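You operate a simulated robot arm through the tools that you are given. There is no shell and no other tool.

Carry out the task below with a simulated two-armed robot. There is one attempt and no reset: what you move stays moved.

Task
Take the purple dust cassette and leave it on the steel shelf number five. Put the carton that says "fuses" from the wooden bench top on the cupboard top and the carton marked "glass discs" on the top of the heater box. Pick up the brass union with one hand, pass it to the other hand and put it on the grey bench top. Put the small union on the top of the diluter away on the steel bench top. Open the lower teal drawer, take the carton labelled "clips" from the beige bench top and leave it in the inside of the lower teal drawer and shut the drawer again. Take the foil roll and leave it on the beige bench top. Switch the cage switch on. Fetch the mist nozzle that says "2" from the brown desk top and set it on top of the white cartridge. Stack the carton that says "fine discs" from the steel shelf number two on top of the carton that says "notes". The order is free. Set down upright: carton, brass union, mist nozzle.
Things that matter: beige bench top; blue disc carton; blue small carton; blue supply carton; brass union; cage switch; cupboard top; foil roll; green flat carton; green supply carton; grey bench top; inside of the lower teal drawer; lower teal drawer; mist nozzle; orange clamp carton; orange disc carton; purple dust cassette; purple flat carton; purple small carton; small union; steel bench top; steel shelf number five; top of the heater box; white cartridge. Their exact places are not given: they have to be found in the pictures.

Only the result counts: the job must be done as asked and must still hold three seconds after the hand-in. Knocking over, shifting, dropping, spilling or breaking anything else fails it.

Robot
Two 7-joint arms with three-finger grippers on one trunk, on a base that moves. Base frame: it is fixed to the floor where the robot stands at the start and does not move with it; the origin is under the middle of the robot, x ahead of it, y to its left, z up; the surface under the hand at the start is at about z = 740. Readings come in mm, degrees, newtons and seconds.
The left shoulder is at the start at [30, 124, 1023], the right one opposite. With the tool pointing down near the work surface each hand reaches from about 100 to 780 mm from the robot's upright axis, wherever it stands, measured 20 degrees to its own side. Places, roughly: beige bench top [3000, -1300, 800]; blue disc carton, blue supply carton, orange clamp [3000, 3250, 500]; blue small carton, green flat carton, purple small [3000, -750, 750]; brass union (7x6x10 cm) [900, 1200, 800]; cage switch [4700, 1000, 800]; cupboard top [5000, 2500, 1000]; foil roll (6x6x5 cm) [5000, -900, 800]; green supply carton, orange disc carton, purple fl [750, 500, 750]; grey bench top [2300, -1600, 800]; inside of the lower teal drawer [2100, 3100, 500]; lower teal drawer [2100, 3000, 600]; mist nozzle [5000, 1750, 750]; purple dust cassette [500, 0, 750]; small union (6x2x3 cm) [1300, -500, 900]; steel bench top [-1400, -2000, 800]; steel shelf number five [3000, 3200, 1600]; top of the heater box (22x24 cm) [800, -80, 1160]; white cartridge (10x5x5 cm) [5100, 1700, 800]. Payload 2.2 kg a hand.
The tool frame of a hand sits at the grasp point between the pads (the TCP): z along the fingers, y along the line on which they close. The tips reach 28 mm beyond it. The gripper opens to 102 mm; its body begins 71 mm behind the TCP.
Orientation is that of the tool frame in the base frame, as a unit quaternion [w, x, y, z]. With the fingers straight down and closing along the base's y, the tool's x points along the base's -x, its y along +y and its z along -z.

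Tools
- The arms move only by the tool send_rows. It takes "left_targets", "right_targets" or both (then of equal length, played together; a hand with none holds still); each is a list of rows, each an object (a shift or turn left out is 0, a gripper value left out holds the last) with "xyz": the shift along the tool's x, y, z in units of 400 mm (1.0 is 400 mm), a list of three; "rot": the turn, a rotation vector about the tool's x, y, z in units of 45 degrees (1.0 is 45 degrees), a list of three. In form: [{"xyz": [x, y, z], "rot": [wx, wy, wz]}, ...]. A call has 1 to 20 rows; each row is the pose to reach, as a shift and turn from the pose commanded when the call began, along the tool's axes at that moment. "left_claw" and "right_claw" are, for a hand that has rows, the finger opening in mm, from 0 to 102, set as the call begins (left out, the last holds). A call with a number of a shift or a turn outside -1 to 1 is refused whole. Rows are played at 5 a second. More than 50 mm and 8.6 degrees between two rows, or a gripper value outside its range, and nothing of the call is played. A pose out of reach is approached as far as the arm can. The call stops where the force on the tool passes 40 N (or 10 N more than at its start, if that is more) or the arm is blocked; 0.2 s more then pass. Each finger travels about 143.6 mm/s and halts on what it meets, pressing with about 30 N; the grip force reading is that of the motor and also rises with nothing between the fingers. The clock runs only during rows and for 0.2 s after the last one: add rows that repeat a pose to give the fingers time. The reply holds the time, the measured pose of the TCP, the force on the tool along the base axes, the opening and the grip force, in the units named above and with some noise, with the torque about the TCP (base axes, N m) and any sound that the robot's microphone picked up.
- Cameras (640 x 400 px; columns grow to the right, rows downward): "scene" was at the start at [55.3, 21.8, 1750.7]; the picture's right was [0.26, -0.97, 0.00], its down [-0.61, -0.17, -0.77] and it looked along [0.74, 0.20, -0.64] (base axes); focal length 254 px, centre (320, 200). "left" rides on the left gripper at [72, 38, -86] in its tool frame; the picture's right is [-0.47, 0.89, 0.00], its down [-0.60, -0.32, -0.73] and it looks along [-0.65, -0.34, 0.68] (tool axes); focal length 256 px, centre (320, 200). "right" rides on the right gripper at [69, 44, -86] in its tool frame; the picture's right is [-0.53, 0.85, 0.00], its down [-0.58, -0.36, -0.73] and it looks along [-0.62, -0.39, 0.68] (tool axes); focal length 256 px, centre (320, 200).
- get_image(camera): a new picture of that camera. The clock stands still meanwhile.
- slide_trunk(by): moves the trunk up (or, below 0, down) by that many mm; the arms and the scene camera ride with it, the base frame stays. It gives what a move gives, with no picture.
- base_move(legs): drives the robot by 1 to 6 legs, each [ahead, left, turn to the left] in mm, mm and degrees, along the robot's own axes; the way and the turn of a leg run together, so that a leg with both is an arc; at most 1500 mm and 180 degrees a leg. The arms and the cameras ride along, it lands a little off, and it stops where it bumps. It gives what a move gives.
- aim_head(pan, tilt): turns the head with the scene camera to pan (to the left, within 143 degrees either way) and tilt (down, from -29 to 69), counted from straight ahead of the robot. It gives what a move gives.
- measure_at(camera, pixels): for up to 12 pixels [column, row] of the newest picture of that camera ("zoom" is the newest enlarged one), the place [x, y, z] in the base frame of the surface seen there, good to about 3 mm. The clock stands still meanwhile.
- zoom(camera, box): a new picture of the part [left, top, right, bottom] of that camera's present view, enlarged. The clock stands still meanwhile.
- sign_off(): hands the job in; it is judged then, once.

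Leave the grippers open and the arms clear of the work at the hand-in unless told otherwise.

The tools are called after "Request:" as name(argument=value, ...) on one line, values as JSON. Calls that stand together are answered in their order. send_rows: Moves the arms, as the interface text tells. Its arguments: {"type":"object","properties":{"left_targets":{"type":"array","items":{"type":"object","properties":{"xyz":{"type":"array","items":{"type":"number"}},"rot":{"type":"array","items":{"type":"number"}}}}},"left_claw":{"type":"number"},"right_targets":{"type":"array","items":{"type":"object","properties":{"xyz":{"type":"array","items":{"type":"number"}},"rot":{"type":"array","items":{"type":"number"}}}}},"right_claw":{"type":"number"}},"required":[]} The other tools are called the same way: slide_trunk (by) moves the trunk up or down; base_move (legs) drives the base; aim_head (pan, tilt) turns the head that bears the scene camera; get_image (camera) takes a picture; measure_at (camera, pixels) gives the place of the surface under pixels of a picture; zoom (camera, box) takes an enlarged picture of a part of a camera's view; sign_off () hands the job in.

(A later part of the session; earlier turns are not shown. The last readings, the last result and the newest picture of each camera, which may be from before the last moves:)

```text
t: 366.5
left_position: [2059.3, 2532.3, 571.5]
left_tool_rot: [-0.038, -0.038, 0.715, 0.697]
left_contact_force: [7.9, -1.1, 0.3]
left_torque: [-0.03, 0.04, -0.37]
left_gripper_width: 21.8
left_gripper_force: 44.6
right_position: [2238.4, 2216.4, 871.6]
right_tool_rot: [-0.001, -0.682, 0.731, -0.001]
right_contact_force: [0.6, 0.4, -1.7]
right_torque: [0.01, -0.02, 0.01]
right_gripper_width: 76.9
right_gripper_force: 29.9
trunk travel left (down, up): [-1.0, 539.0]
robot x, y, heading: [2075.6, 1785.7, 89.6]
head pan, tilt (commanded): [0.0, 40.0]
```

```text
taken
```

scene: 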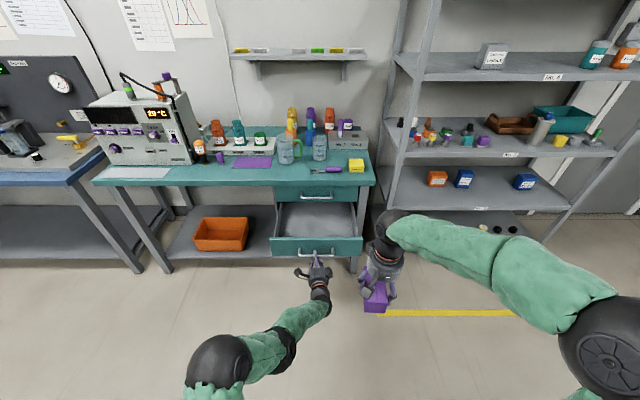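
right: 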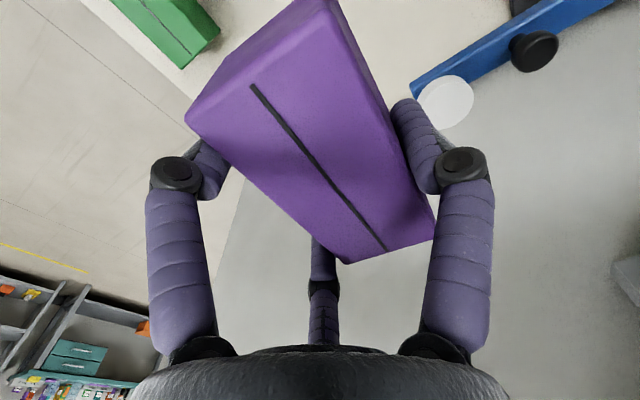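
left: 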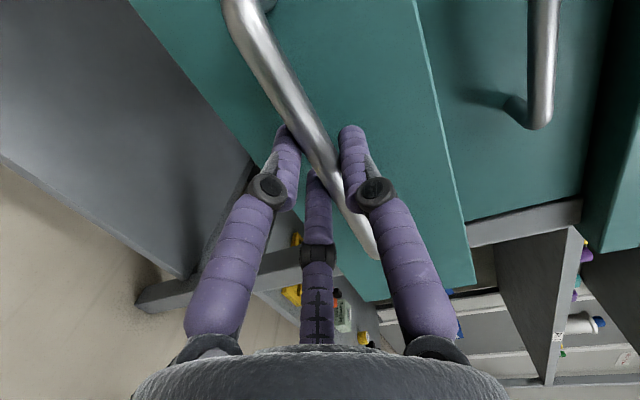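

The drawer is open about 250 mm. I release the handle and back the left hand off, then measure the drawer's inside.

Request:
send_rows(left_targets=[{}, {}, {}], left_claw=80)

Request:
send_rows(left_targets=[{"xyz": [0, 0, -0.05]}, {"xyz": [0, 0, -0.12]}, {"xyz": [0, 0, -0.2]}, {"xyz": [0, 0.05, -0.28]}])

Request:
zoom(camera="scene", box=[255, 185, 385, 265])

Request:
measure_at(camera="zoom", pixels=[[310, 170], [200, 170], [420, 170], [310, 230], [310, 110], [90, 270], [520, 270], [310, 265], [310, 320], [130, 120], [480, 120]])

```text
t: 367.3
left_position: [2059.7, 2532.6, 571.1]
left_tool_rot: [-0.038, -0.04, 0.715, 0.697]
left_contact_force: [0.0, 1.8, 0.8]
left_torque: [0.0, 0.01, 0.03]
left_gripper_width: 79.9
left_gripper_force: 0.0
right_position: [2237.4, 2216.0, 869.4]
right_tool_rot: [-0.001, -0.682, 0.731, -0.001]
right_contact_force: [0.7, -0.1, -1.2]
right_torque: [0.0, -0.01, 0.04]
right_gripper_width: 76.3
right_gripper_force: 30.1
trunk travel left (down, up): [-1.0, 539.0]
robot x, y, heading: [2072.3, 1784.0, 89.6]
head pan, tilt (commanded): [0.0, 40.0]
```

```text
t: 368.3
left_position: [2073.0, 2423.7, 595.0]
left_tool_rot: [-0.038, -0.039, 0.716, 0.696]
left_contact_force: [0.5, 0.6, -0.2]
left_torque: [-0.01, 0.03, -0.02]
left_gripper_width: 80.0
left_gripper_force: 0.2
right_position: [2237.2, 2214.9, 870.5]
right_tool_rot: [0.0, -0.682, 0.731, -0.001]
right_contact_force: [-0.5, 0.6, -1.2]
right_torque: [0.02, -0.01, 0.03]
right_gripper_width: 76.5
right_gripper_force: 30.2
trunk travel left (down, up): [-1.0, 539.0]
robot x, y, heading: [2076.3, 1785.3, 89.7]
head pan, tilt (commanded): [0.0, 40.0]
```

```text
4.92 times, centred on (320, 225) of scene
```

zoom: 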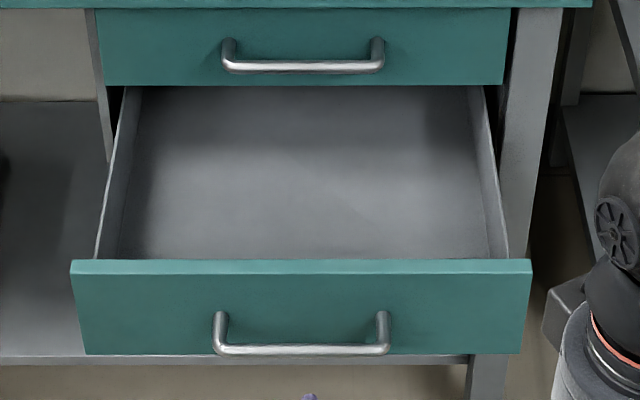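

```text
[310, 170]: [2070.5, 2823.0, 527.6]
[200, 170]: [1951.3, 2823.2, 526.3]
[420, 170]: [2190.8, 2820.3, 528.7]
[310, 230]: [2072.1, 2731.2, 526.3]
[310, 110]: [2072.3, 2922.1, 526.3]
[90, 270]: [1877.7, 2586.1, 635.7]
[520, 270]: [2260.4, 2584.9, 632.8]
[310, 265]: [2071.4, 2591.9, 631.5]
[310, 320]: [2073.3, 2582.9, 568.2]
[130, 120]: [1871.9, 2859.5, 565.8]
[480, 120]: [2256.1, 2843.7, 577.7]
```

Drawer inside: floor z≈527, front wall y≈2583–2600, sides x 1880–2255. I raise the trunk 200 mm and bring the left hand back fingers-down to its carry place.

Request:
slide_trunk(by=200)

Request:
send_rows(left_targets=[{"xyz": [0, 0.08, 0], "rot": [0.17, 0, 0]}, {"xyz": [0, 0.16, 0], "rot": [0.34, 0, 0]}, {"xyz": [0, 0.24, 0], "rot": [0.51, 0, 0]}, {"xyz": [0, 0.32, 0], "rot": [0.68, 0, 0]}, {"xyz": [0, 0.4, 0], "rot": [0.85, 0, 0]}, {"xyz": [0, 0.45, 0], "rot": [1.0, 0, 0]}])

Request:
send_rows(left_targets=[{"rot": [0.17, 0, 0]}, {"rot": [0.34, 0, 0]}, {"rot": [0.51, 0, 0]}, {"rot": [0.68, 0, 0]}, {"rot": [0.85, 0, 0]}, {"rot": [1.0, 0, 0]}])

Request:
get_image(camera="scene")

```text
t: 370.5
left_position: [2072.0, 2423.2, 795.4]
left_tool_rot: [-0.038, -0.038, 0.716, 0.696]
left_contact_force: [-0.2, 0.6, 0.6]
left_torque: [-0.01, 0.02, -0.02]
left_gripper_width: 80.1
left_gripper_force: 0.1
right_position: [2237.6, 2216.2, 1070.4]
right_tool_rot: [-0.001, -0.682, 0.731, -0.001]
right_contact_force: [-0.7, 1.0, -1.6]
right_torque: [0.0, -0.04, -0.03]
right_gripper_width: 76.5
right_gripper_force: 29.9
trunk travel left (down, up): [-201.0, 339.0]
robot x, y, heading: [2073.4, 1784.0, 89.7]
head pan, tilt (commanded): [0.0, 40.0]
```

```text
t: 371.9
left_position: [2071.7, 2427.0, 973.9]
left_tool_rot: [-0.02, -0.049, 0.928, 0.369]
left_contact_force: [-0.1, -1.1, -0.3]
left_torque: [0.04, 0.0, 0.0]
left_gripper_width: 80.0
left_gripper_force: 0.0
right_position: [2237.2, 2216.7, 1070.0]
right_tool_rot: [0.0, -0.682, 0.731, -0.002]
right_contact_force: [-0.4, 0.3, -2.1]
right_torque: [-0.01, -0.01, -0.02]
right_gripper_width: 76.5
right_gripper_force: 29.6
trunk travel left (down, up): [-201.0, 339.0]
robot x, y, heading: [2073.7, 1783.9, 89.8]
head pan, tilt (commanded): [0.0, 40.0]
```

```text
t: 373.3
left_position: [2071.1, 2429.0, 975.3]
left_tool_rot: [0.001, -0.054, 0.998, -0.015]
left_contact_force: [0.0, -0.5, 0.2]
left_torque: [0.0, 0.02, 0.01]
left_gripper_width: 80.0
left_gripper_force: 0.2
right_position: [2237.1, 2215.4, 1069.3]
right_tool_rot: [0.0, -0.682, 0.731, -0.001]
right_contact_force: [-0.1, 0.9, -1.2]
right_torque: [-0.03, 0.0, -0.01]
right_gripper_width: 76.4
right_gripper_force: 30.1
trunk travel left (down, up): [-201.0, 339.0]
robot x, y, heading: [2074.2, 1785.0, 89.5]
head pan, tilt (commanded): [0.0, 40.0]
```

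```text
taken
```

scene: 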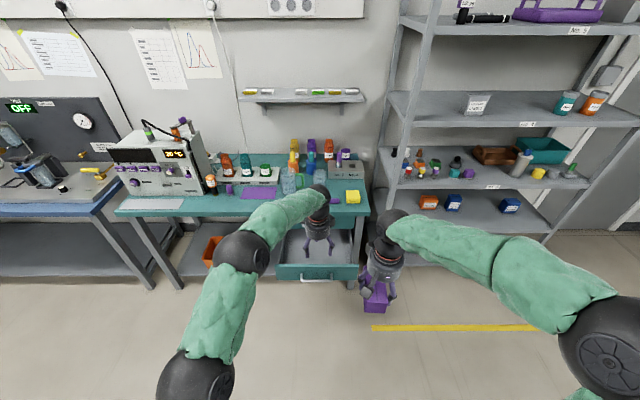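

I retract the left hand to the side.

Request:
send_rows(left_targets=[{"xyz": [0.08, -0.078, -0.03]}, {"xyz": [0.16, -0.156, -0.06]}, {"xyz": [0.24, -0.234, -0.09]}, {"xyz": [0.32, -0.312, -0.12]}, {"xyz": [0.4, -0.39, -0.15]}, {"xyz": [0.48, -0.468, -0.18]}, {"xyz": [0.56, -0.546, -0.21]}, {"xyz": [0.64, -0.624, -0.24]}, {"xyz": [0.72, -0.7, -0.27]}, {"xyz": [0.8, -0.77, -0.3]}], left_claw=102)

Request:
base_move(legs=[[410, 0, 0]])

Request:
get_image(camera="scene")

```text
t: 375.5
left_position: [1788.9, 2087.9, 1101.8]
left_tool_rot: [0.002, -0.054, 0.998, -0.014]
left_contact_force: [0.1, 0.0, 0.8]
left_torque: [-0.02, 0.01, -0.04]
left_gripper_width: 101.9
left_gripper_force: 0.1
right_position: [2236.7, 2214.9, 1069.6]
right_tool_rot: [0.002, -0.682, 0.732, -0.001]
right_contact_force: [-0.3, -0.7, -1.1]
right_torque: [-0.01, -0.03, 0.02]
right_gripper_width: 76.6
right_gripper_force: 30.3
trunk travel left (down, up): [-201.0, 339.0]
robot x, y, heading: [2075.0, 1781.9, 89.7]
head pan, tilt (commanded): [0.0, 40.0]
```

```text
t: 378.0
left_position: [1793.5, 2493.9, 1100.6]
left_tool_rot: [0.001, -0.052, 0.999, -0.014]
left_contact_force: [0.3, -0.2, 0.2]
left_torque: [-0.01, 0.01, -0.01]
left_gripper_width: 101.9
left_gripper_force: 0.1
right_position: [2240.1, 2618.2, 1069.8]
right_tool_rot: [0.0, -0.681, 0.733, -0.002]
right_contact_force: [0.3, 0.9, -1.6]
right_torque: [-0.02, 0.0, 0.02]
right_gripper_width: 76.5
right_gripper_force: 30.2
trunk travel left (down, up): [-201.0, 339.0]
robot x, y, heading: [2078.2, 2187.7, 89.4]
head pan, tilt (commanded): [0.0, 40.0]
```

```text
taken
```

scene: 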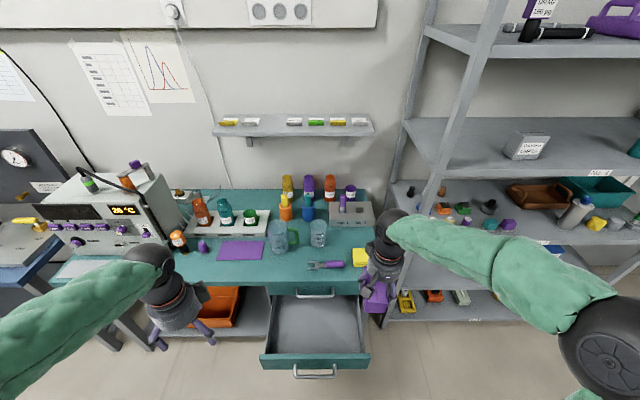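

I lower the trunk 150 mm, then move the right hand over the open drawer and down partway.

Request:
slide_trunk(by=-150)

Request:
send_rows(right_targets=[{"xyz": [-0.05, 0.07, 0.02]}, {"xyz": [-0.1, 0.14, 0.04]}, {"xyz": [-0.14, 0.215, 0.08]}, {"xyz": [-0.14, 0.215, 0.17]}, {"xyz": [-0.14, 0.215, 0.26]}, {"xyz": [-0.14, 0.215, 0.35]}, {"xyz": [-0.14, 0.215, 0.44]}, {"xyz": [-0.14, 0.215, 0.52]}, {"xyz": [-0.14, 0.215, 0.52]}])

Request:
get_image(camera="right")

Request:
get_image(camera="scene")

```text
t: 379.8
left_position: [1793.8, 2493.2, 951.3]
left_tool_rot: [0.001, -0.053, 0.999, -0.012]
left_contact_force: [0.0, 0.5, 0.2]
left_torque: [0.0, 0.0, 0.03]
left_gripper_width: 102.2
left_gripper_force: 0.0
right_position: [2240.8, 2616.4, 920.3]
right_tool_rot: [-0.001, -0.68, 0.733, -0.002]
right_contact_force: [-0.1, -0.2, -0.9]
right_torque: [0.01, -0.03, 0.0]
right_gripper_width: 76.4
right_gripper_force: 30.3
trunk travel left (down, up): [-51.0, 489.0]
robot x, y, heading: [2082.4, 2185.6, 89.5]
head pan, tilt (commanded): [0.0, 40.0]
```

```text
t: 381.8
left_position: [1790.9, 2493.9, 950.4]
left_tool_rot: [0.001, -0.053, 0.999, -0.014]
left_contact_force: [0.0, 0.2, -0.8]
left_torque: [-0.03, -0.03, 0.04]
left_gripper_width: 102.2
left_gripper_force: 0.1
right_position: [2158.3, 2676.4, 713.7]
right_tool_rot: [-0.001, -0.681, 0.733, -0.001]
right_contact_force: [-0.5, 0.4, -0.5]
right_torque: [0.0, -0.04, -0.02]
right_gripper_width: 76.5
right_gripper_force: 29.8
trunk travel left (down, up): [-51.0, 489.0]
robot x, y, heading: [2081.8, 2187.3, 89.5]
head pan, tilt (commanded): [0.0, 40.0]
```

```text
taken
```

right: 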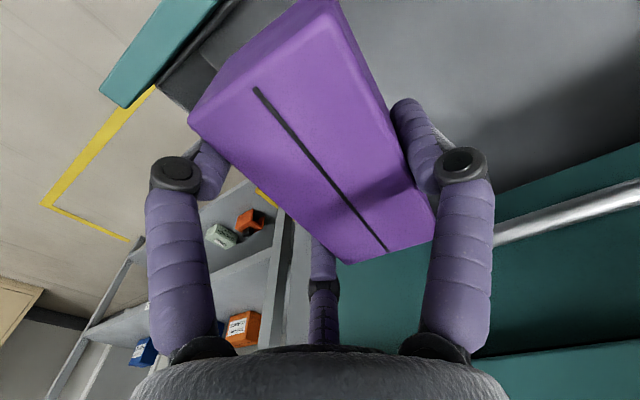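

```text
taken
```

scene: 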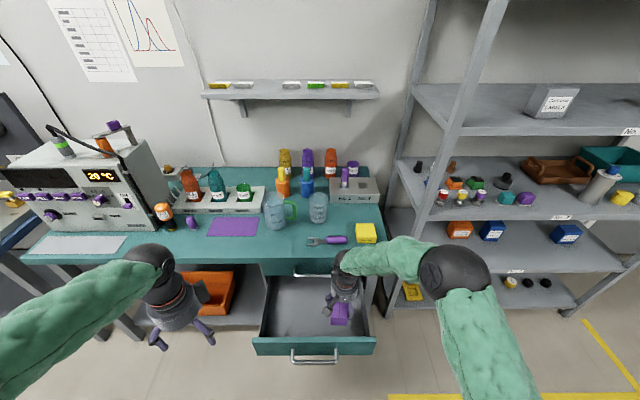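

Well inside the drawer outline. I lower to z≈570.

Request:
send_rows(right_targets=[{"xyz": [0, 0, 0.08]}, {"xyz": [0, 0, 0.16]}, {"xyz": [0, 0, 0.24]}, {"xyz": [0, 0, 0.31]}, {"xyz": [0, 0, 0.355]}, {"xyz": [0, 0, 0.355]}])

Request:
get_image(camera="scene")

```text
t: 383.1
left_position: [1793.1, 2494.9, 952.7]
left_tool_rot: [0.001, -0.052, 0.999, -0.013]
left_contact_force: [-0.2, 0.0, 0.0]
left_torque: [0.0, 0.02, 0.03]
left_gripper_width: 102.3
left_gripper_force: 0.0
right_position: [2160.0, 2677.5, 571.9]
right_tool_rot: [0.0, -0.68, 0.733, -0.001]
right_contact_force: [0.0, -0.6, -2.1]
right_torque: [0.0, -0.03, 0.0]
right_gripper_width: 76.5
right_gripper_force: 30.2
trunk travel left (down, up): [-51.0, 489.0]
robot x, y, heading: [2080.9, 2186.8, 89.6]
head pan, tilt (commanded): [0.0, 40.0]
```

```text
taken
```

scene: 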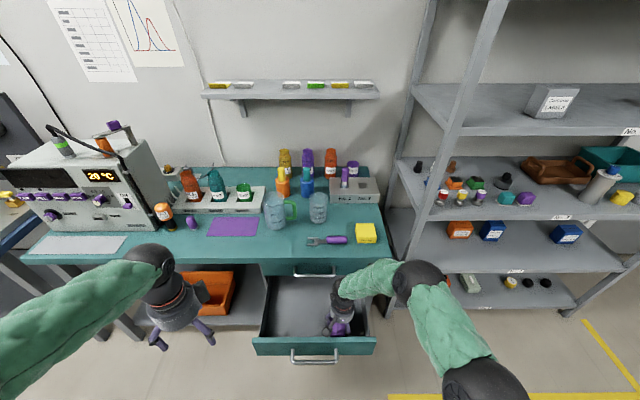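

Request:
send_rows(right_targets=[{"xyz": [0, 0, 0.004]}, {"xyz": [0, 0, 0.008]}, {"xyz": [0, 0, 0.012]}, {"xyz": [0, 0, 0.012]}])

```text
t: 384.1
left_position: [1791.1, 2492.3, 952.0]
left_tool_rot: [0.001, -0.052, 0.999, -0.012]
left_contact_force: [-0.1, -0.7, -0.4]
left_torque: [-0.01, -0.01, -0.01]
left_gripper_width: 102.0
left_gripper_force: 0.1
right_position: [2160.7, 2681.5, 569.0]
right_tool_rot: [0.002, -0.68, 0.733, 0.002]
right_contact_force: [0.0, 1.4, 34.4]
right_torque: [0.11, 0.37, -0.1]
right_gripper_width: 76.9
right_gripper_force: 30.1
trunk travel left (down, up): [-51.0, 489.0]
robot x, y, heading: [2076.2, 2187.4, 89.7]
head pan, tilt (commanded): [0.0, 40.0]
```

The carton is on the drawer floor (34 N). I ease up 2 mm, open to 96 mm and rise.

Request:
send_rows(right_targets=[{"xyz": [0, 0, -0.005]}, {"xyz": [0, 0, -0.005]}])

Request:
send_rows(right_targets=[{}, {}, {}, {"xyz": [0, 0, -0.05]}, {"xyz": [0, 0, -0.13]}, {"xyz": [0, 0, -0.23]}, {"xyz": [0, 0, -0.33]}, {"xyz": [0, 0, -0.43]}, {"xyz": [0, 0, -0.53]}, {"xyz": [0, 0, -0.63]}, {"xyz": [0, 0, -0.73]}], right_claw=98)

Request:
get_image(camera="scene")

```text
t: 384.8
left_position: [1792.9, 2492.8, 951.4]
left_tool_rot: [0.001, -0.053, 0.999, -0.012]
left_contact_force: [-0.2, -0.2, 1.3]
left_torque: [-0.01, -0.01, 0.02]
left_gripper_width: 101.9
left_gripper_force: 0.0
right_position: [2158.7, 2677.8, 568.8]
right_tool_rot: [0.001, -0.681, 0.733, -0.001]
right_contact_force: [2.2, 0.2, 28.2]
right_torque: [0.3, 0.32, -0.19]
right_gripper_width: 76.6
right_gripper_force: 30.7
trunk travel left (down, up): [-51.0, 489.0]
robot x, y, heading: [2080.1, 2186.0, 89.6]
head pan, tilt (commanded): [0.0, 40.0]
```

```text
t: 387.1
left_position: [1793.7, 2494.0, 951.3]
left_tool_rot: [0.001, -0.053, 0.999, -0.014]
left_contact_force: [-0.4, 0.5, -0.3]
left_torque: [0.01, -0.02, 0.02]
left_gripper_width: 102.1
left_gripper_force: 0.0
right_position: [2159.9, 2676.0, 861.2]
right_tool_rot: [0.0, -0.68, 0.733, -0.002]
right_contact_force: [0.5, -0.3, 0.4]
right_torque: [0.0, 0.03, -0.01]
right_gripper_width: 97.9
right_gripper_force: 0.1
trunk travel left (down, up): [-51.0, 489.0]
robot x, y, heading: [2078.5, 2190.6, 89.5]
head pan, tilt (commanded): [0.0, 40.0]
```

```text
taken
```

scene: 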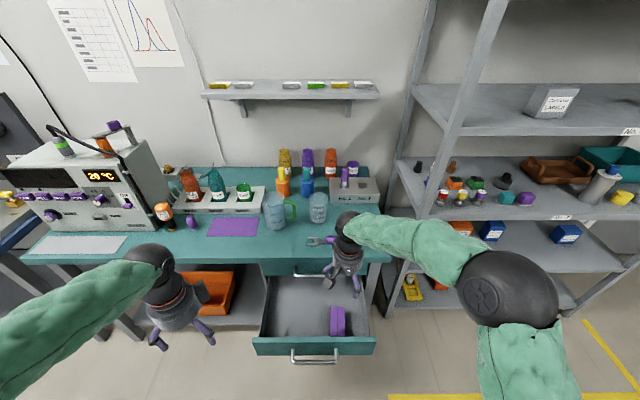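

The carton lies upright in the drawer. I retract the right hand and back off 420 mm to push the drawer shut with the left hand.

Request:
send_rows(right_targets=[{"xyz": [0, 0, -0.1]}, {"xyz": [0.03, -0.03, -0.2]}, {"xyz": [0.1, -0.1, -0.27]}, {"xyz": [0.17, -0.17, -0.3]}, {"xyz": [0.21, -0.215, -0.3]}])

Request:
base_move(legs=[[-420, 0, 0], [0, -120, 0]])

Request:
slide_trunk(by=150)

Request:
send_rows(left_targets=[{"xyz": [-0.07, 0.09, 0], "rot": [0, 0.03, 0]}, {"xyz": [-0.14, 0.18, 0], "rot": [0, 0.03, 0]}, {"xyz": [-0.21, 0.27, 0], "rot": [0, 0.03, 0]}, {"xyz": [-0.28, 0.37, 0], "rot": [0, 0.03, 0]}, {"xyz": [-0.34, 0.47, 0], "rot": [0, 0.03, 0]}, {"xyz": [-0.4, 0.57, 0], "rot": [0, 0.03, 0]}, {"xyz": [-0.45, 0.67, 0], "rot": [0, 0.03, 0]}, {"xyz": [-0.48, 0.76, 0], "rot": [0, 0.03, 0]}], left_claw=0)

Request:
get_image(camera="scene")

```text
t: 388.4
left_position: [1792.6, 2493.5, 950.7]
left_tool_rot: [0.001, -0.052, 0.999, -0.014]
left_contact_force: [0.1, -0.2, -0.4]
left_torque: [-0.03, 0.01, -0.04]
left_gripper_width: 101.8
left_gripper_force: 0.1
right_position: [2236.7, 2590.2, 978.5]
right_tool_rot: [-0.001, -0.68, 0.733, -0.002]
right_contact_force: [-1.2, -0.2, -0.1]
right_torque: [-0.06, 0.01, 0.0]
right_gripper_width: 98.1
right_gripper_force: 0.1
trunk travel left (down, up): [-51.0, 489.0]
robot x, y, heading: [2078.9, 2187.2, 89.5]
head pan, tilt (commanded): [0.0, 40.0]
```

```text
t: 391.8
left_position: [1910.4, 2067.1, 951.5]
left_tool_rot: [0.0, -0.051, 0.999, -0.013]
left_contact_force: [0.8, 0.6, 0.3]
left_torque: [0.04, 0.03, 0.01]
left_gripper_width: 102.0
left_gripper_force: 0.0
right_position: [2355.5, 2161.4, 978.0]
right_tool_rot: [-0.001, -0.68, 0.733, -0.001]
right_contact_force: [0.4, 0.6, 0.0]
right_torque: [0.02, 0.0, 0.02]
right_gripper_width: 97.9
right_gripper_force: 0.0
trunk travel left (down, up): [-51.0, 489.0]
robot x, y, heading: [2195.3, 1758.2, 89.6]
head pan, tilt (commanded): [0.0, 40.0]
```

```text
t: 393.5
left_position: [1908.8, 2067.7, 1101.0]
left_tool_rot: [0.001, -0.051, 0.999, -0.012]
left_contact_force: [-0.5, -0.3, 1.3]
left_torque: [-0.03, -0.02, -0.01]
left_gripper_width: 102.0
left_gripper_force: 0.0
right_position: [2354.2, 2161.3, 1128.2]
right_tool_rot: [0.0, -0.68, 0.733, -0.002]
right_contact_force: [0.0, -0.5, -0.8]
right_torque: [0.03, 0.03, -0.01]
right_gripper_width: 97.8
right_gripper_force: 0.0
trunk travel left (down, up): [-201.0, 339.0]
robot x, y, heading: [2194.5, 1763.3, 89.5]
head pan, tilt (commanded): [0.0, 40.0]
```

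```text
t: 395.3
left_position: [2069.3, 2388.4, 1093.5]
left_tool_rot: [-0.012, -0.052, 0.998, -0.015]
left_contact_force: [-0.7, 0.4, -0.8]
left_torque: [-0.03, -0.02, 0.01]
left_gripper_width: 2.0
left_gripper_force: 30.1
right_position: [2356.1, 2162.7, 1128.3]
right_tool_rot: [-0.001, -0.68, 0.733, -0.001]
right_contact_force: [0.4, 0.6, -0.2]
right_torque: [-0.04, 0.01, 0.0]
right_gripper_width: 97.9
right_gripper_force: 0.0
trunk travel left (down, up): [-201.0, 339.0]
robot x, y, heading: [2197.9, 1761.6, 89.5]
head pan, tilt (commanded): [0.0, 40.0]
```

```text
taken
```

scene: 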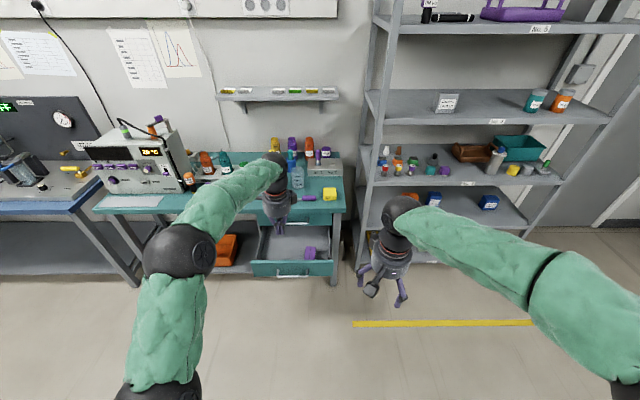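

I pitch the closed left hand up to horizontal and lower the trunk.

Request:
send_rows(left_targets=[{"rot": [-0.17, 0, 0]}, {"rot": [-0.34, 0, 0]}, {"rot": [-0.51, 0, 0]}, {"rot": [-0.68, 0, 0]}, {"rot": [-0.85, 0, 0]}, {"rot": [-1.0, 0, 0]}])

Request:
send_rows(left_targets=[{"rot": [-0.17, 0, 0]}, {"rot": [-0.34, 0, 0]}, {"rot": [-0.51, 0, 0]}, {"rot": [-0.68, 0, 0]}, {"rot": [-0.85, 0, 0]}, {"rot": [-1.0, 0, 0]}])

Request:
slide_trunk(by=-200)

Request:
send_rows(left_targets=[{"xyz": [0, -0.08, 0.02]}, {"xyz": [0, -0.16, 0.04]}, {"xyz": [0, -0.24, 0.06]}, {"xyz": [0, -0.32, 0.08]}, {"xyz": [0, -0.4, 0.1]}, {"xyz": [0, -0.48, 0.12]}, {"xyz": [0, -0.56, 0.16]}, {"xyz": [0, -0.64, 0.2]}])

Request:
get_image(camera="scene")

```text
t: 396.7
left_position: [2069.2, 2388.0, 1092.8]
left_tool_rot: [-0.029, -0.043, 0.927, 0.371]
left_contact_force: [-0.9, -1.3, -0.3]
left_torque: [-0.01, -0.03, 0.01]
left_gripper_width: 2.1
left_gripper_force: 30.1
right_position: [2353.8, 2161.9, 1129.3]
right_tool_rot: [0.0, -0.679, 0.734, -0.001]
right_contact_force: [-0.4, -1.5, 0.4]
right_torque: [0.03, -0.04, 0.01]
right_gripper_width: 98.0
right_gripper_force: 0.1
trunk travel left (down, up): [-201.0, 339.0]
robot x, y, heading: [2194.2, 1758.3, 89.4]
head pan, tilt (commanded): [0.0, 40.0]
```

```text
t: 398.1
left_position: [2069.2, 2388.3, 1093.6]
left_tool_rot: [-0.044, -0.028, 0.715, 0.698]
left_contact_force: [-0.3, 0.0, 0.0]
left_torque: [0.02, -0.02, 0.0]
left_gripper_width: 2.2
left_gripper_force: 30.0
right_position: [2355.2, 2162.4, 1128.1]
right_tool_rot: [0.0, -0.68, 0.733, -0.001]
right_contact_force: [0.4, 1.6, -0.2]
right_torque: [-0.03, 0.0, 0.0]
right_gripper_width: 98.0
right_gripper_force: 0.0
trunk travel left (down, up): [-201.0, 339.0]
robot x, y, heading: [2192.0, 1761.2, 89.6]
head pan, tilt (commanded): [0.0, 40.0]
```

```text
t: 400.3
left_position: [2069.0, 2388.7, 892.5]
left_tool_rot: [-0.045, -0.028, 0.716, 0.697]
left_contact_force: [0.8, -0.8, 0.9]
left_torque: [-0.03, -0.02, -0.03]
left_gripper_width: 1.7
left_gripper_force: 30.1
right_position: [2353.9, 2161.5, 928.0]
right_tool_rot: [0.0, -0.68, 0.734, -0.001]
right_contact_force: [0.9, 0.5, -0.4]
right_torque: [-0.01, 0.02, -0.02]
right_gripper_width: 98.0
right_gripper_force: 0.0
trunk travel left (down, up): [-1.0, 539.0]
robot x, y, heading: [2192.1, 1761.5, 89.7]
head pan, tilt (commanded): [0.0, 40.0]
```

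```text
t: 402.1
left_position: [2113.1, 2440.9, 666.4]
left_tool_rot: [-0.057, -0.042, 0.723, 0.687]
left_contact_force: [0.3, 2.2, 1.0]
left_torque: [0.0, 0.01, 0.01]
left_gripper_width: 2.1
left_gripper_force: 29.7
left hand out of reach, approached as far as the arm can: row 3, 4, 5, 6, 7, 8
right_position: [2354.3, 2164.1, 925.6]
right_tool_rot: [-0.001, -0.681, 0.733, -0.002]
right_contact_force: [-0.5, 0.7, -0.5]
right_torque: [-0.06, -0.02, 0.01]
right_gripper_width: 97.8
right_gripper_force: 0.1
trunk travel left (down, up): [-1.0, 539.0]
robot x, y, heading: [2190.9, 1760.5, 89.6]
head pan, tilt (commanded): [0.0, 40.0]
```

```text
taken
```

scene: 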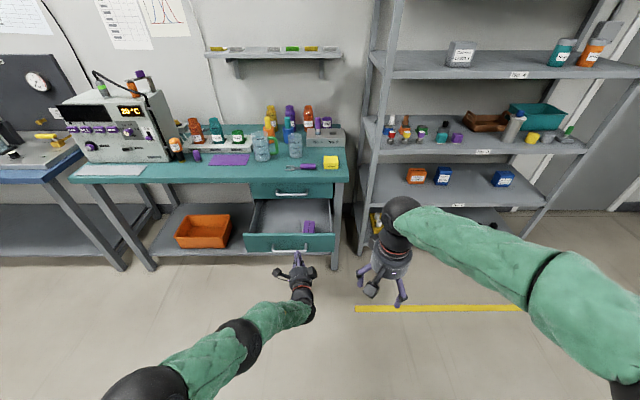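

I back the base 90 mm to allow the arm to extend and lower more.

Request:
base_move(legs=[[-90, 0, 0]])

Request:
send_rows(left_targets=[{"xyz": [0, -0.04, 0.06]}, {"xyz": [0, -0.08, 0.12]}, {"xyz": [0, -0.12, 0.18]}, {"xyz": [0, -0.16, 0.24]}, {"xyz": [0, -0.2, 0.28]}, {"xyz": [0, -0.24, 0.28]}])

Request:
get_image(camera="left")

```text
t: 403.2
left_position: [2112.9, 2349.6, 670.2]
left_tool_rot: [-0.057, -0.042, 0.722, 0.688]
left_contact_force: [-0.4, 0.0, 0.1]
left_torque: [-0.01, -0.04, -0.04]
left_gripper_width: 2.3
left_gripper_force: 29.8
right_position: [2354.3, 2071.5, 927.4]
right_tool_rot: [0.001, -0.68, 0.733, 0.0]
right_contact_force: [-0.2, -0.3, 0.3]
right_torque: [0.0, -0.04, 0.0]
right_gripper_width: 98.0
right_gripper_force: 0.0
trunk travel left (down, up): [-1.0, 539.0]
robot x, y, heading: [2192.5, 1670.5, 89.3]
head pan, tilt (commanded): [0.0, 40.0]
```

```text
t: 404.6
left_position: [2116.7, 2462.2, 574.7]
left_tool_rot: [-0.065, -0.051, 0.725, 0.684]
left_contact_force: [0.2, 1.0, 0.1]
left_torque: [-0.03, -0.03, -0.03]
left_gripper_width: 2.3
left_gripper_force: 30.0
left hand out of reach, approached as far as the arm can: row 2, 3, 4, 5, 6
right_position: [2353.6, 2072.1, 928.6]
right_tool_rot: [0.0, -0.68, 0.733, -0.002]
right_contact_force: [0.2, -0.6, 0.7]
right_torque: [-0.01, 0.0, 0.01]
right_gripper_width: 98.0
right_gripper_force: 0.1
trunk travel left (down, up): [-1.0, 539.0]
robot x, y, heading: [2198.8, 1675.4, 89.6]
head pan, tilt (commanded): [0.0, 40.0]
```

```text
taken
```

left: 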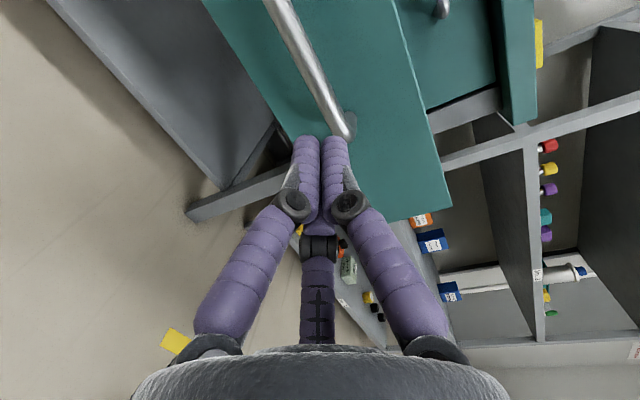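

I shift the base right 85 mm so the fist pushes the panel beside the handle, then drive ahead to push.

Request:
base_move(legs=[[0, -85, 0]])

Request:
get_image(camera="left")

```text
t: 405.7
left_position: [2203.0, 2460.4, 577.4]
left_tool_rot: [-0.066, -0.051, 0.725, 0.683]
left_contact_force: [0.4, 0.3, -0.1]
left_torque: [0.0, -0.01, -0.02]
left_gripper_width: 2.0
left_gripper_force: 29.8
right_position: [2438.5, 2069.5, 927.8]
right_tool_rot: [0.0, -0.679, 0.734, 0.0]
right_contact_force: [-0.4, 0.9, -0.4]
right_torque: [-0.05, 0.0, -0.03]
right_gripper_width: 97.9
right_gripper_force: 0.0
trunk travel left (down, up): [-1.0, 539.0]
robot x, y, heading: [2276.9, 1669.5, 89.5]
head pan, tilt (commanded): [0.0, 40.0]
```

```text
taken
```

left: 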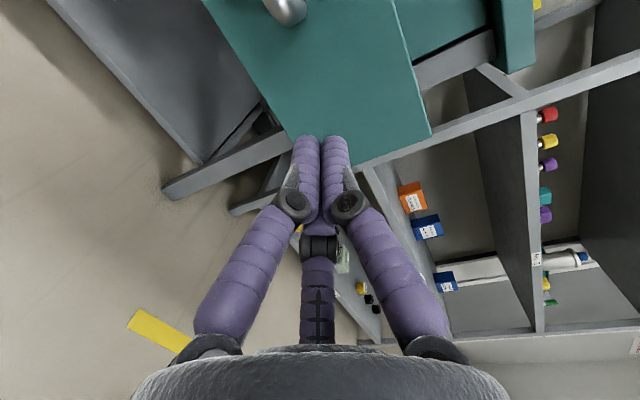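

Request:
base_move(legs=[[220, 0, 0]])

Request:
get_image(camera="scene")

Request:
get_image(camera="left")

```text
t: 407.4
left_position: [2200.5, 2685.8, 576.3]
left_tool_rot: [-0.067, -0.052, 0.726, 0.683]
left_contact_force: [0.9, -0.2, 0.6]
left_torque: [-0.02, 0.05, 0.01]
left_gripper_width: 1.9
left_gripper_force: 30.8
right_position: [2439.4, 2295.6, 928.1]
right_tool_rot: [0.0, -0.681, 0.733, -0.002]
right_contact_force: [0.9, -0.9, 0.6]
right_torque: [-0.02, 0.0, -0.02]
right_gripper_width: 98.0
right_gripper_force: 0.2
trunk travel left (down, up): [-1.0, 539.0]
robot x, y, heading: [2280.8, 1895.2, 89.7]
head pan, tilt (commanded): [0.0, 40.0]
```

```text
taken
```

scene: 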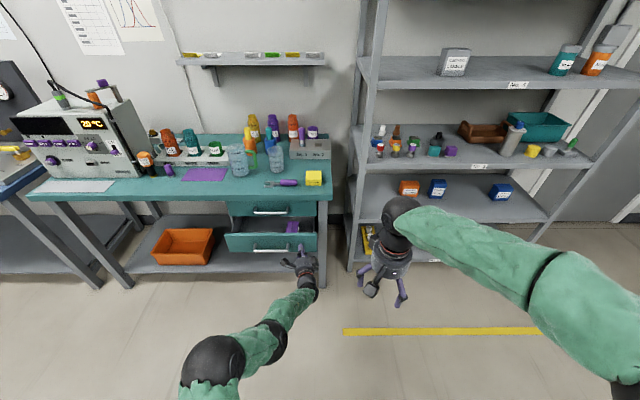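

```text
taken
```

left: 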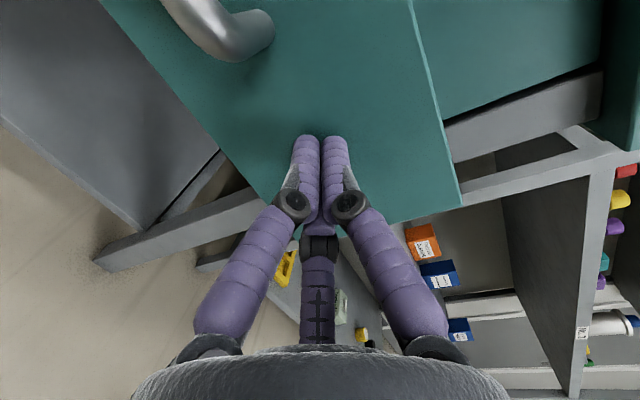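

The drawer is sliding in. I push on another 115 mm.

Request:
base_move(legs=[[115, 0, 0]])

Request:
get_image(camera="left")

Request:
zoom(camera="scene", box=[200, 170, 340, 300])

```text
t: 408.6
left_position: [2203.1, 2797.6, 576.3]
left_tool_rot: [-0.067, -0.051, 0.725, 0.683]
left_contact_force: [0.3, 0.1, 0.4]
left_torque: [0.03, 0.0, -0.01]
left_gripper_width: 2.1
left_gripper_force: 30.3
right_position: [2441.9, 2408.3, 928.4]
right_tool_rot: [0.0, -0.681, 0.732, -0.001]
right_contact_force: [0.4, -0.1, 0.3]
right_torque: [-0.03, -0.01, -0.02]
right_gripper_width: 98.2
right_gripper_force: 0.2
trunk travel left (down, up): [-1.0, 539.0]
robot x, y, heading: [2279.3, 2006.4, 89.6]
head pan, tilt (commanded): [0.0, 40.0]
```

```text
taken
```

left: 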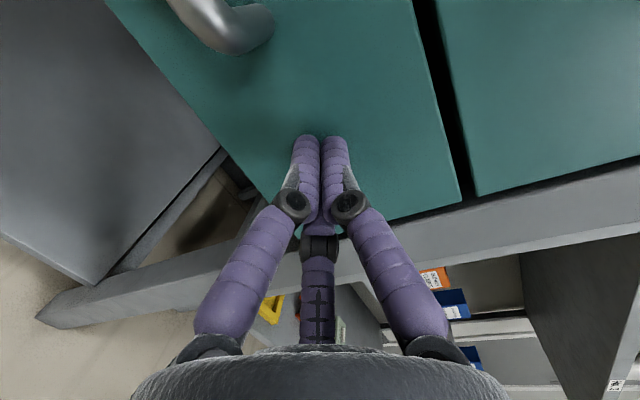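

```text
3.08 times, centred on (270, 235) of scene
```

zoom: 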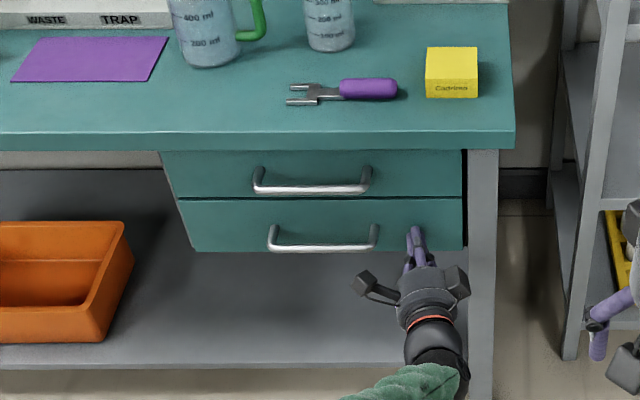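

Request:
measure_at(camera="zoom", pixels=[[230, 230], [400, 215], [200, 210], [440, 240], [230, 170], [420, 170]])

Request:
send_rows(left_targets=[{"xyz": [0, 0, 0.015]}, {"xyz": [0, 0, 0.03]}, {"xyz": [0, 0, 0.04]}, {"xyz": [0, 0, 0.04]}])

Request:
zoom(camera="scene", box=[200, 170, 340, 300])

Request:
measure_at(camera="zoom", pixels=[[230, 230], [400, 215], [200, 210], [440, 240], [230, 170], [420, 170]])

```text
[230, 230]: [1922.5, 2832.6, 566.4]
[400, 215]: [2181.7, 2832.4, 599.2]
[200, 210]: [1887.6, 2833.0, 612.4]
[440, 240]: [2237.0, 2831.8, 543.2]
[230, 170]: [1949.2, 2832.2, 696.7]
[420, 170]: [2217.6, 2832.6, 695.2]
```

```text
t: 409.3
left_position: [2201.2, 2805.5, 573.1]
left_tool_rot: [-0.067, -0.052, 0.726, 0.682]
left_contact_force: [-0.1, -21.1, 8.5]
left_torque: [0.16, 0.0, -0.17]
left_gripper_width: 2.1
left_gripper_force: 30.0
right_position: [2439.8, 2405.5, 928.7]
right_tool_rot: [0.0, -0.681, 0.732, 0.0]
right_contact_force: [0.6, -0.6, 0.7]
right_torque: [0.0, 0.0, -0.01]
right_gripper_width: 98.2
right_gripper_force: 0.2
trunk travel left (down, up): [-1.0, 539.0]
robot x, y, heading: [2283.3, 2004.1, 89.8]
head pan, tilt (commanded): [0.0, 40.0]
stopped in row 3 (left hand): the force on the tool passed its limit at 50 N (the readings are from after the stop); the commanded pose is now the measured one
```

```text
3.08 times, centred on (270, 235) of scene
```

zoom: 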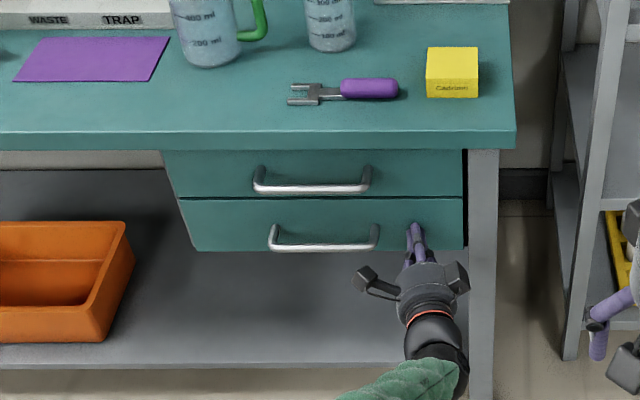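

```text
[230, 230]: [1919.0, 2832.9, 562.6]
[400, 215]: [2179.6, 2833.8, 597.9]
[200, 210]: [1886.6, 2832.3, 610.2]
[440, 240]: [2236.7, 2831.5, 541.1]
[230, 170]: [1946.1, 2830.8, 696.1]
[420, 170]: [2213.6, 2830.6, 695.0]
```

The drawer is fully shut (panel flush at y≈2832.5). I release pressure, back off, open the left hand, and drive right toward the shelf keeping this arm pose.

Request:
send_rows(left_targets=[{"xyz": [0, 0, -0.02]}, {"xyz": [0, 0, -0.04]}])

Request:
base_move(legs=[[-330, 0, 0], [0, -545, 0], [0, 0, -15.5]])

Request:
send_rows(left_targets=[{}, {}, {}, {}], left_claw=102)

Request:
get_image(camera="left")

Request:
get_image(camera="scene")

```text
t: 409.9
left_position: [2204.8, 2792.0, 573.3]
left_tool_rot: [-0.066, -0.052, 0.728, 0.681]
left_contact_force: [-0.6, 0.3, -0.4]
left_torque: [0.0, 0.0, 0.03]
left_gripper_width: 2.2
left_gripper_force: 30.0
right_position: [2440.8, 2407.7, 928.3]
right_tool_rot: [0.001, -0.68, 0.733, -0.002]
right_contact_force: [1.2, 0.2, 0.2]
right_torque: [-0.01, 0.01, -0.01]
right_gripper_width: 98.0
right_gripper_force: 0.0
trunk travel left (down, up): [-1.0, 539.0]
robot x, y, heading: [2278.2, 2006.5, 89.4]
head pan, tilt (commanded): [0.0, 40.0]
```

```text
t: 415.8
left_position: [2983.0, 2456.9, 573.4]
left_tool_rot: [0.029, 0.048, 0.727, 0.685]
left_contact_force: [-0.7, 0.4, 0.4]
left_torque: [0.03, 0.0, -0.01]
left_gripper_width: 2.0
left_gripper_force: 30.3
right_position: [3104.7, 2021.5, 927.4]
right_tool_rot: [0.0, -0.573, 0.819, -0.002]
right_contact_force: [0.7, 0.6, -0.4]
right_torque: [-0.02, -0.04, 0.02]
right_gripper_width: 97.8
right_gripper_force: 0.2
trunk travel left (down, up): [-1.0, 539.0]
robot x, y, heading: [2839.4, 1677.3, 73.7]
head pan, tilt (commanded): [0.0, 40.0]
```

```text
t: 416.8
left_position: [2983.3, 2457.8, 572.1]
left_tool_rot: [0.029, 0.05, 0.727, 0.684]
left_contact_force: [-0.1, 0.6, 0.4]
left_torque: [-0.02, 0.0, -0.01]
left_gripper_width: 102.0
left_gripper_force: 0.1
right_position: [3105.7, 2022.1, 927.6]
right_tool_rot: [0.0, -0.574, 0.819, -0.001]
right_contact_force: [-0.5, -0.1, 0.1]
right_torque: [0.01, 0.01, 0.01]
right_gripper_width: 98.3
right_gripper_force: 0.1
trunk travel left (down, up): [-1.0, 539.0]
robot x, y, heading: [2845.6, 1677.3, 73.7]
head pan, tilt (commanded): [0.0, 40.0]
```

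```text
taken
```

left: 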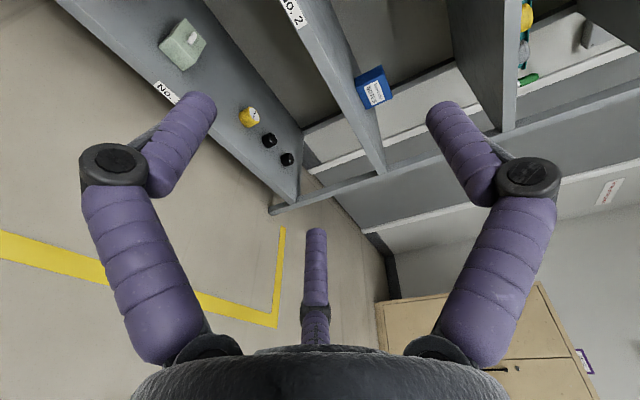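

```text
taken
```

scene: 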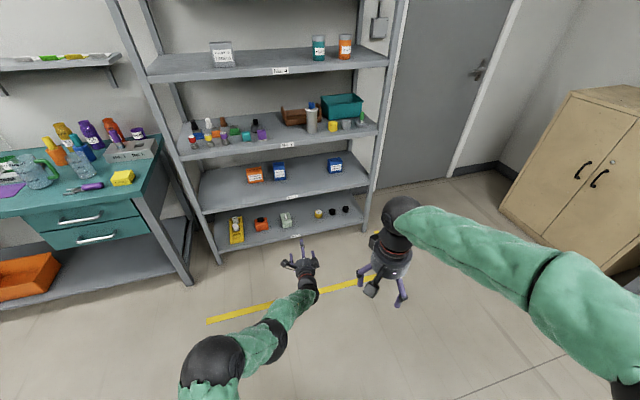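

The hand points 6.4° right of +y, matching the carton's turn. I drive to the pre-approach point (TCP ≈ (2965,2880)).

Request:
base_move(legs=[[395, 134, 0]])

Request:
get_image(camera="left")

Request:
get_image(camera="scene")

```text
t: 419.4
left_position: [2958.8, 2876.4, 572.7]
left_tool_rot: [0.026, 0.047, 0.727, 0.684]
left_contact_force: [-0.2, 0.0, -1.6]
left_torque: [0.04, -0.02, 0.0]
left_gripper_width: 101.9
left_gripper_force: 0.0
right_position: [3084.7, 2442.8, 929.1]
right_tool_rot: [-0.001, -0.576, 0.818, -0.001]
right_contact_force: [-0.5, 0.5, -0.7]
right_torque: [0.02, 0.0, 0.04]
right_gripper_width: 98.0
right_gripper_force: 0.1
trunk travel left (down, up): [-1.0, 539.0]
robot x, y, heading: [2825.5, 2096.7, 73.9]
head pan, tilt (commanded): [0.0, 40.0]
```

```text
taken
```

left: 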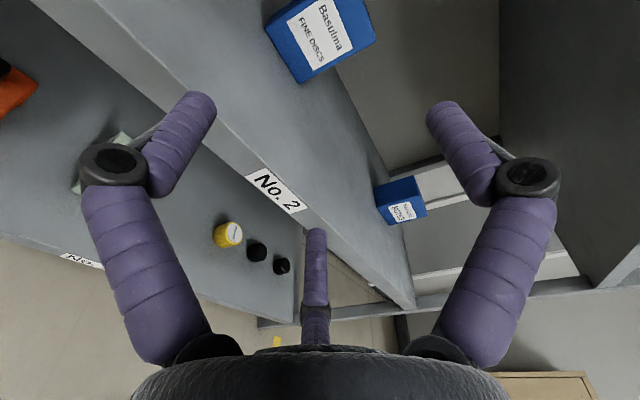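

```text
taken
```

scene: 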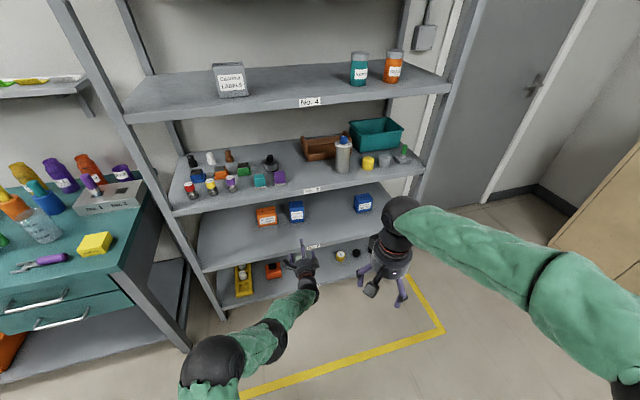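

The left camera sees the FINE DISCS front face at the top. I zoom and measure its corners.

Request:
zoom(camera="left", box=[250, 0, 390, 90])

Request:
measure_at(camera="zoom", pixels=[[70, 130], [350, 10], [200, 330], [550, 160], [300, 120], [520, 30], [250, 360], [450, 210]])

```text
4.44 times, centred on (320, 45) of left
```

zoom: 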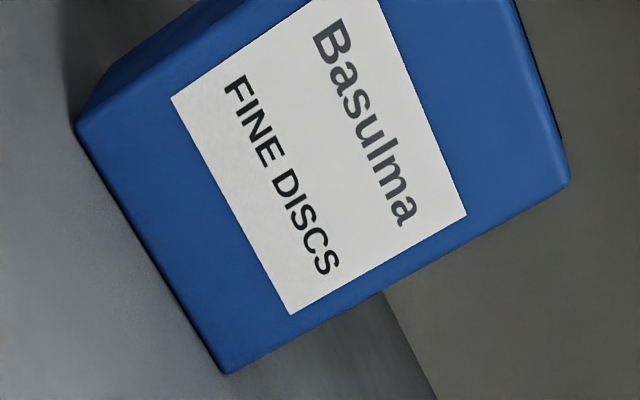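

```text
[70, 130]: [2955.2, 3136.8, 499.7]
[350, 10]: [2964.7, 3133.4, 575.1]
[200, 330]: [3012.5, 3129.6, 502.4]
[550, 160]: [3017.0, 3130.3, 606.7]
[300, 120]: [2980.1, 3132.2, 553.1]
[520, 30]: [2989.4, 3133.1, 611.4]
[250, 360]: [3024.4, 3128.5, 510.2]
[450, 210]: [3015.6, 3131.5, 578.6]
```

Front face spans x 2957–3024 (67 mm), centre (2990,3132), top 610. I drive in the first 165 mm along the hand's direction and re-check.

Request:
base_move(legs=[[165, 26.3, 0]])

Request:
get_image(camera="left")

```text
t: 420.8
left_position: [2981.9, 3044.9, 572.0]
left_tool_rot: [0.027, 0.048, 0.728, 0.684]
left_contact_force: [-0.4, 0.4, -0.3]
left_torque: [0.04, -0.02, -0.02]
left_gripper_width: 102.0
left_gripper_force: 0.1
right_position: [3104.5, 2610.9, 927.2]
right_tool_rot: [-0.001, -0.575, 0.818, -0.002]
right_contact_force: [0.1, -0.1, 0.3]
right_torque: [-0.01, -0.03, -0.01]
right_gripper_width: 98.1
right_gripper_force: 0.0
trunk travel left (down, up): [-1.0, 539.0]
robot x, y, heading: [2845.1, 2263.2, 73.8]
head pan, tilt (commanded): [0.0, 40.0]
```

```text
taken
```

left: 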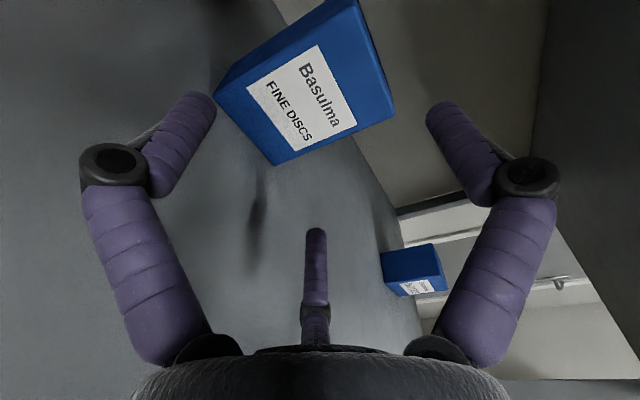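

Request:
measure_at(camera="left", pixels=[[218, 93], [276, 160], [388, 98], [310, 100], [340, 20], [330, 130], [260, 140]])

```text
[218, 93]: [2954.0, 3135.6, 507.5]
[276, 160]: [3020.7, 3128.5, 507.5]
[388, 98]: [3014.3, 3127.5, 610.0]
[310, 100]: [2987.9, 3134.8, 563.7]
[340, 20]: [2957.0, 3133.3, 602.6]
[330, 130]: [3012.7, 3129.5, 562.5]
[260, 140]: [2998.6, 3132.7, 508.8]
```

Centre line is x≈2987 at the front face. I go in another 60 mm, then look again.

Request:
base_move(legs=[[60, 12.6, 0]])

Request:
get_image(camera="left")

Request:
measure_at(camera="left", pixels=[[212, 135], [285, 210], [395, 110], [300, 120], [330, 150]])

```text
t: 421.8
left_position: [2987.2, 3106.2, 572.5]
left_tool_rot: [0.027, 0.047, 0.728, 0.684]
left_contact_force: [-1.1, 0.5, 0.2]
left_torque: [0.03, 0.02, -0.04]
left_gripper_width: 101.9
left_gripper_force: 0.0
right_position: [3109.2, 2672.5, 927.3]
right_tool_rot: [-0.001, -0.575, 0.818, -0.002]
right_contact_force: [0.1, 0.1, 0.0]
right_torque: [0.02, 0.03, -0.01]
right_gripper_width: 98.0
right_gripper_force: 0.1
trunk travel left (down, up): [-1.0, 539.0]
robot x, y, heading: [2852.5, 2329.4, 74.1]
head pan, tilt (commanded): [0.0, 40.0]
```

```text
taken
```

left: 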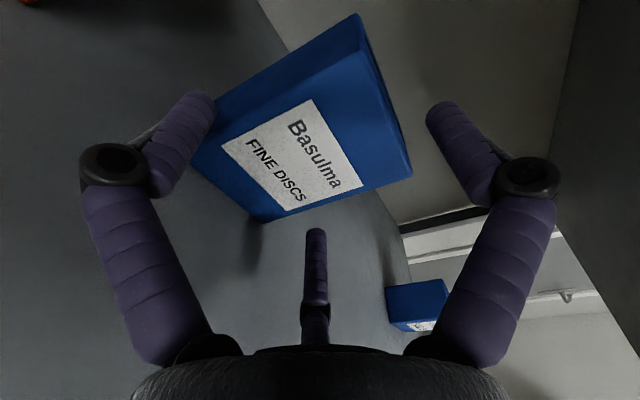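

```text
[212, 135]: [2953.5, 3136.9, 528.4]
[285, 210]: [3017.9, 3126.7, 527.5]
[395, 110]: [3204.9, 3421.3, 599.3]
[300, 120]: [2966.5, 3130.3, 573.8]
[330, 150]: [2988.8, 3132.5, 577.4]
```

Aligned within 2 mm, ~8 mm free each side. I go the last 45 mm.

Request:
base_move(legs=[[45, 9.7, 0]])

Request:
get_image(camera="left")

```text
t: 422.7
left_position: [2989.7, 3154.3, 571.6]
left_tool_rot: [0.027, 0.047, 0.727, 0.684]
left_contact_force: [0.2, -0.3, -0.4]
left_torque: [0.06, 0.03, 0.01]
left_gripper_width: 102.0
left_gripper_force: 0.1
right_position: [3112.2, 2720.5, 927.3]
right_tool_rot: [-0.001, -0.575, 0.818, -0.003]
right_contact_force: [-0.4, 0.3, 0.3]
right_torque: [0.0, -0.01, 0.0]
right_gripper_width: 98.2
right_gripper_force: 0.1
trunk travel left (down, up): [-1.0, 539.0]
robot x, y, heading: [2850.9, 2373.6, 73.8]
head pan, tilt (commanded): [0.0, 40.0]
```

```text
taken
```

left: 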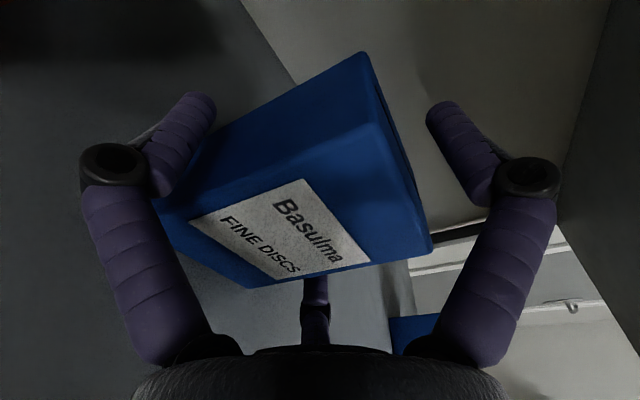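

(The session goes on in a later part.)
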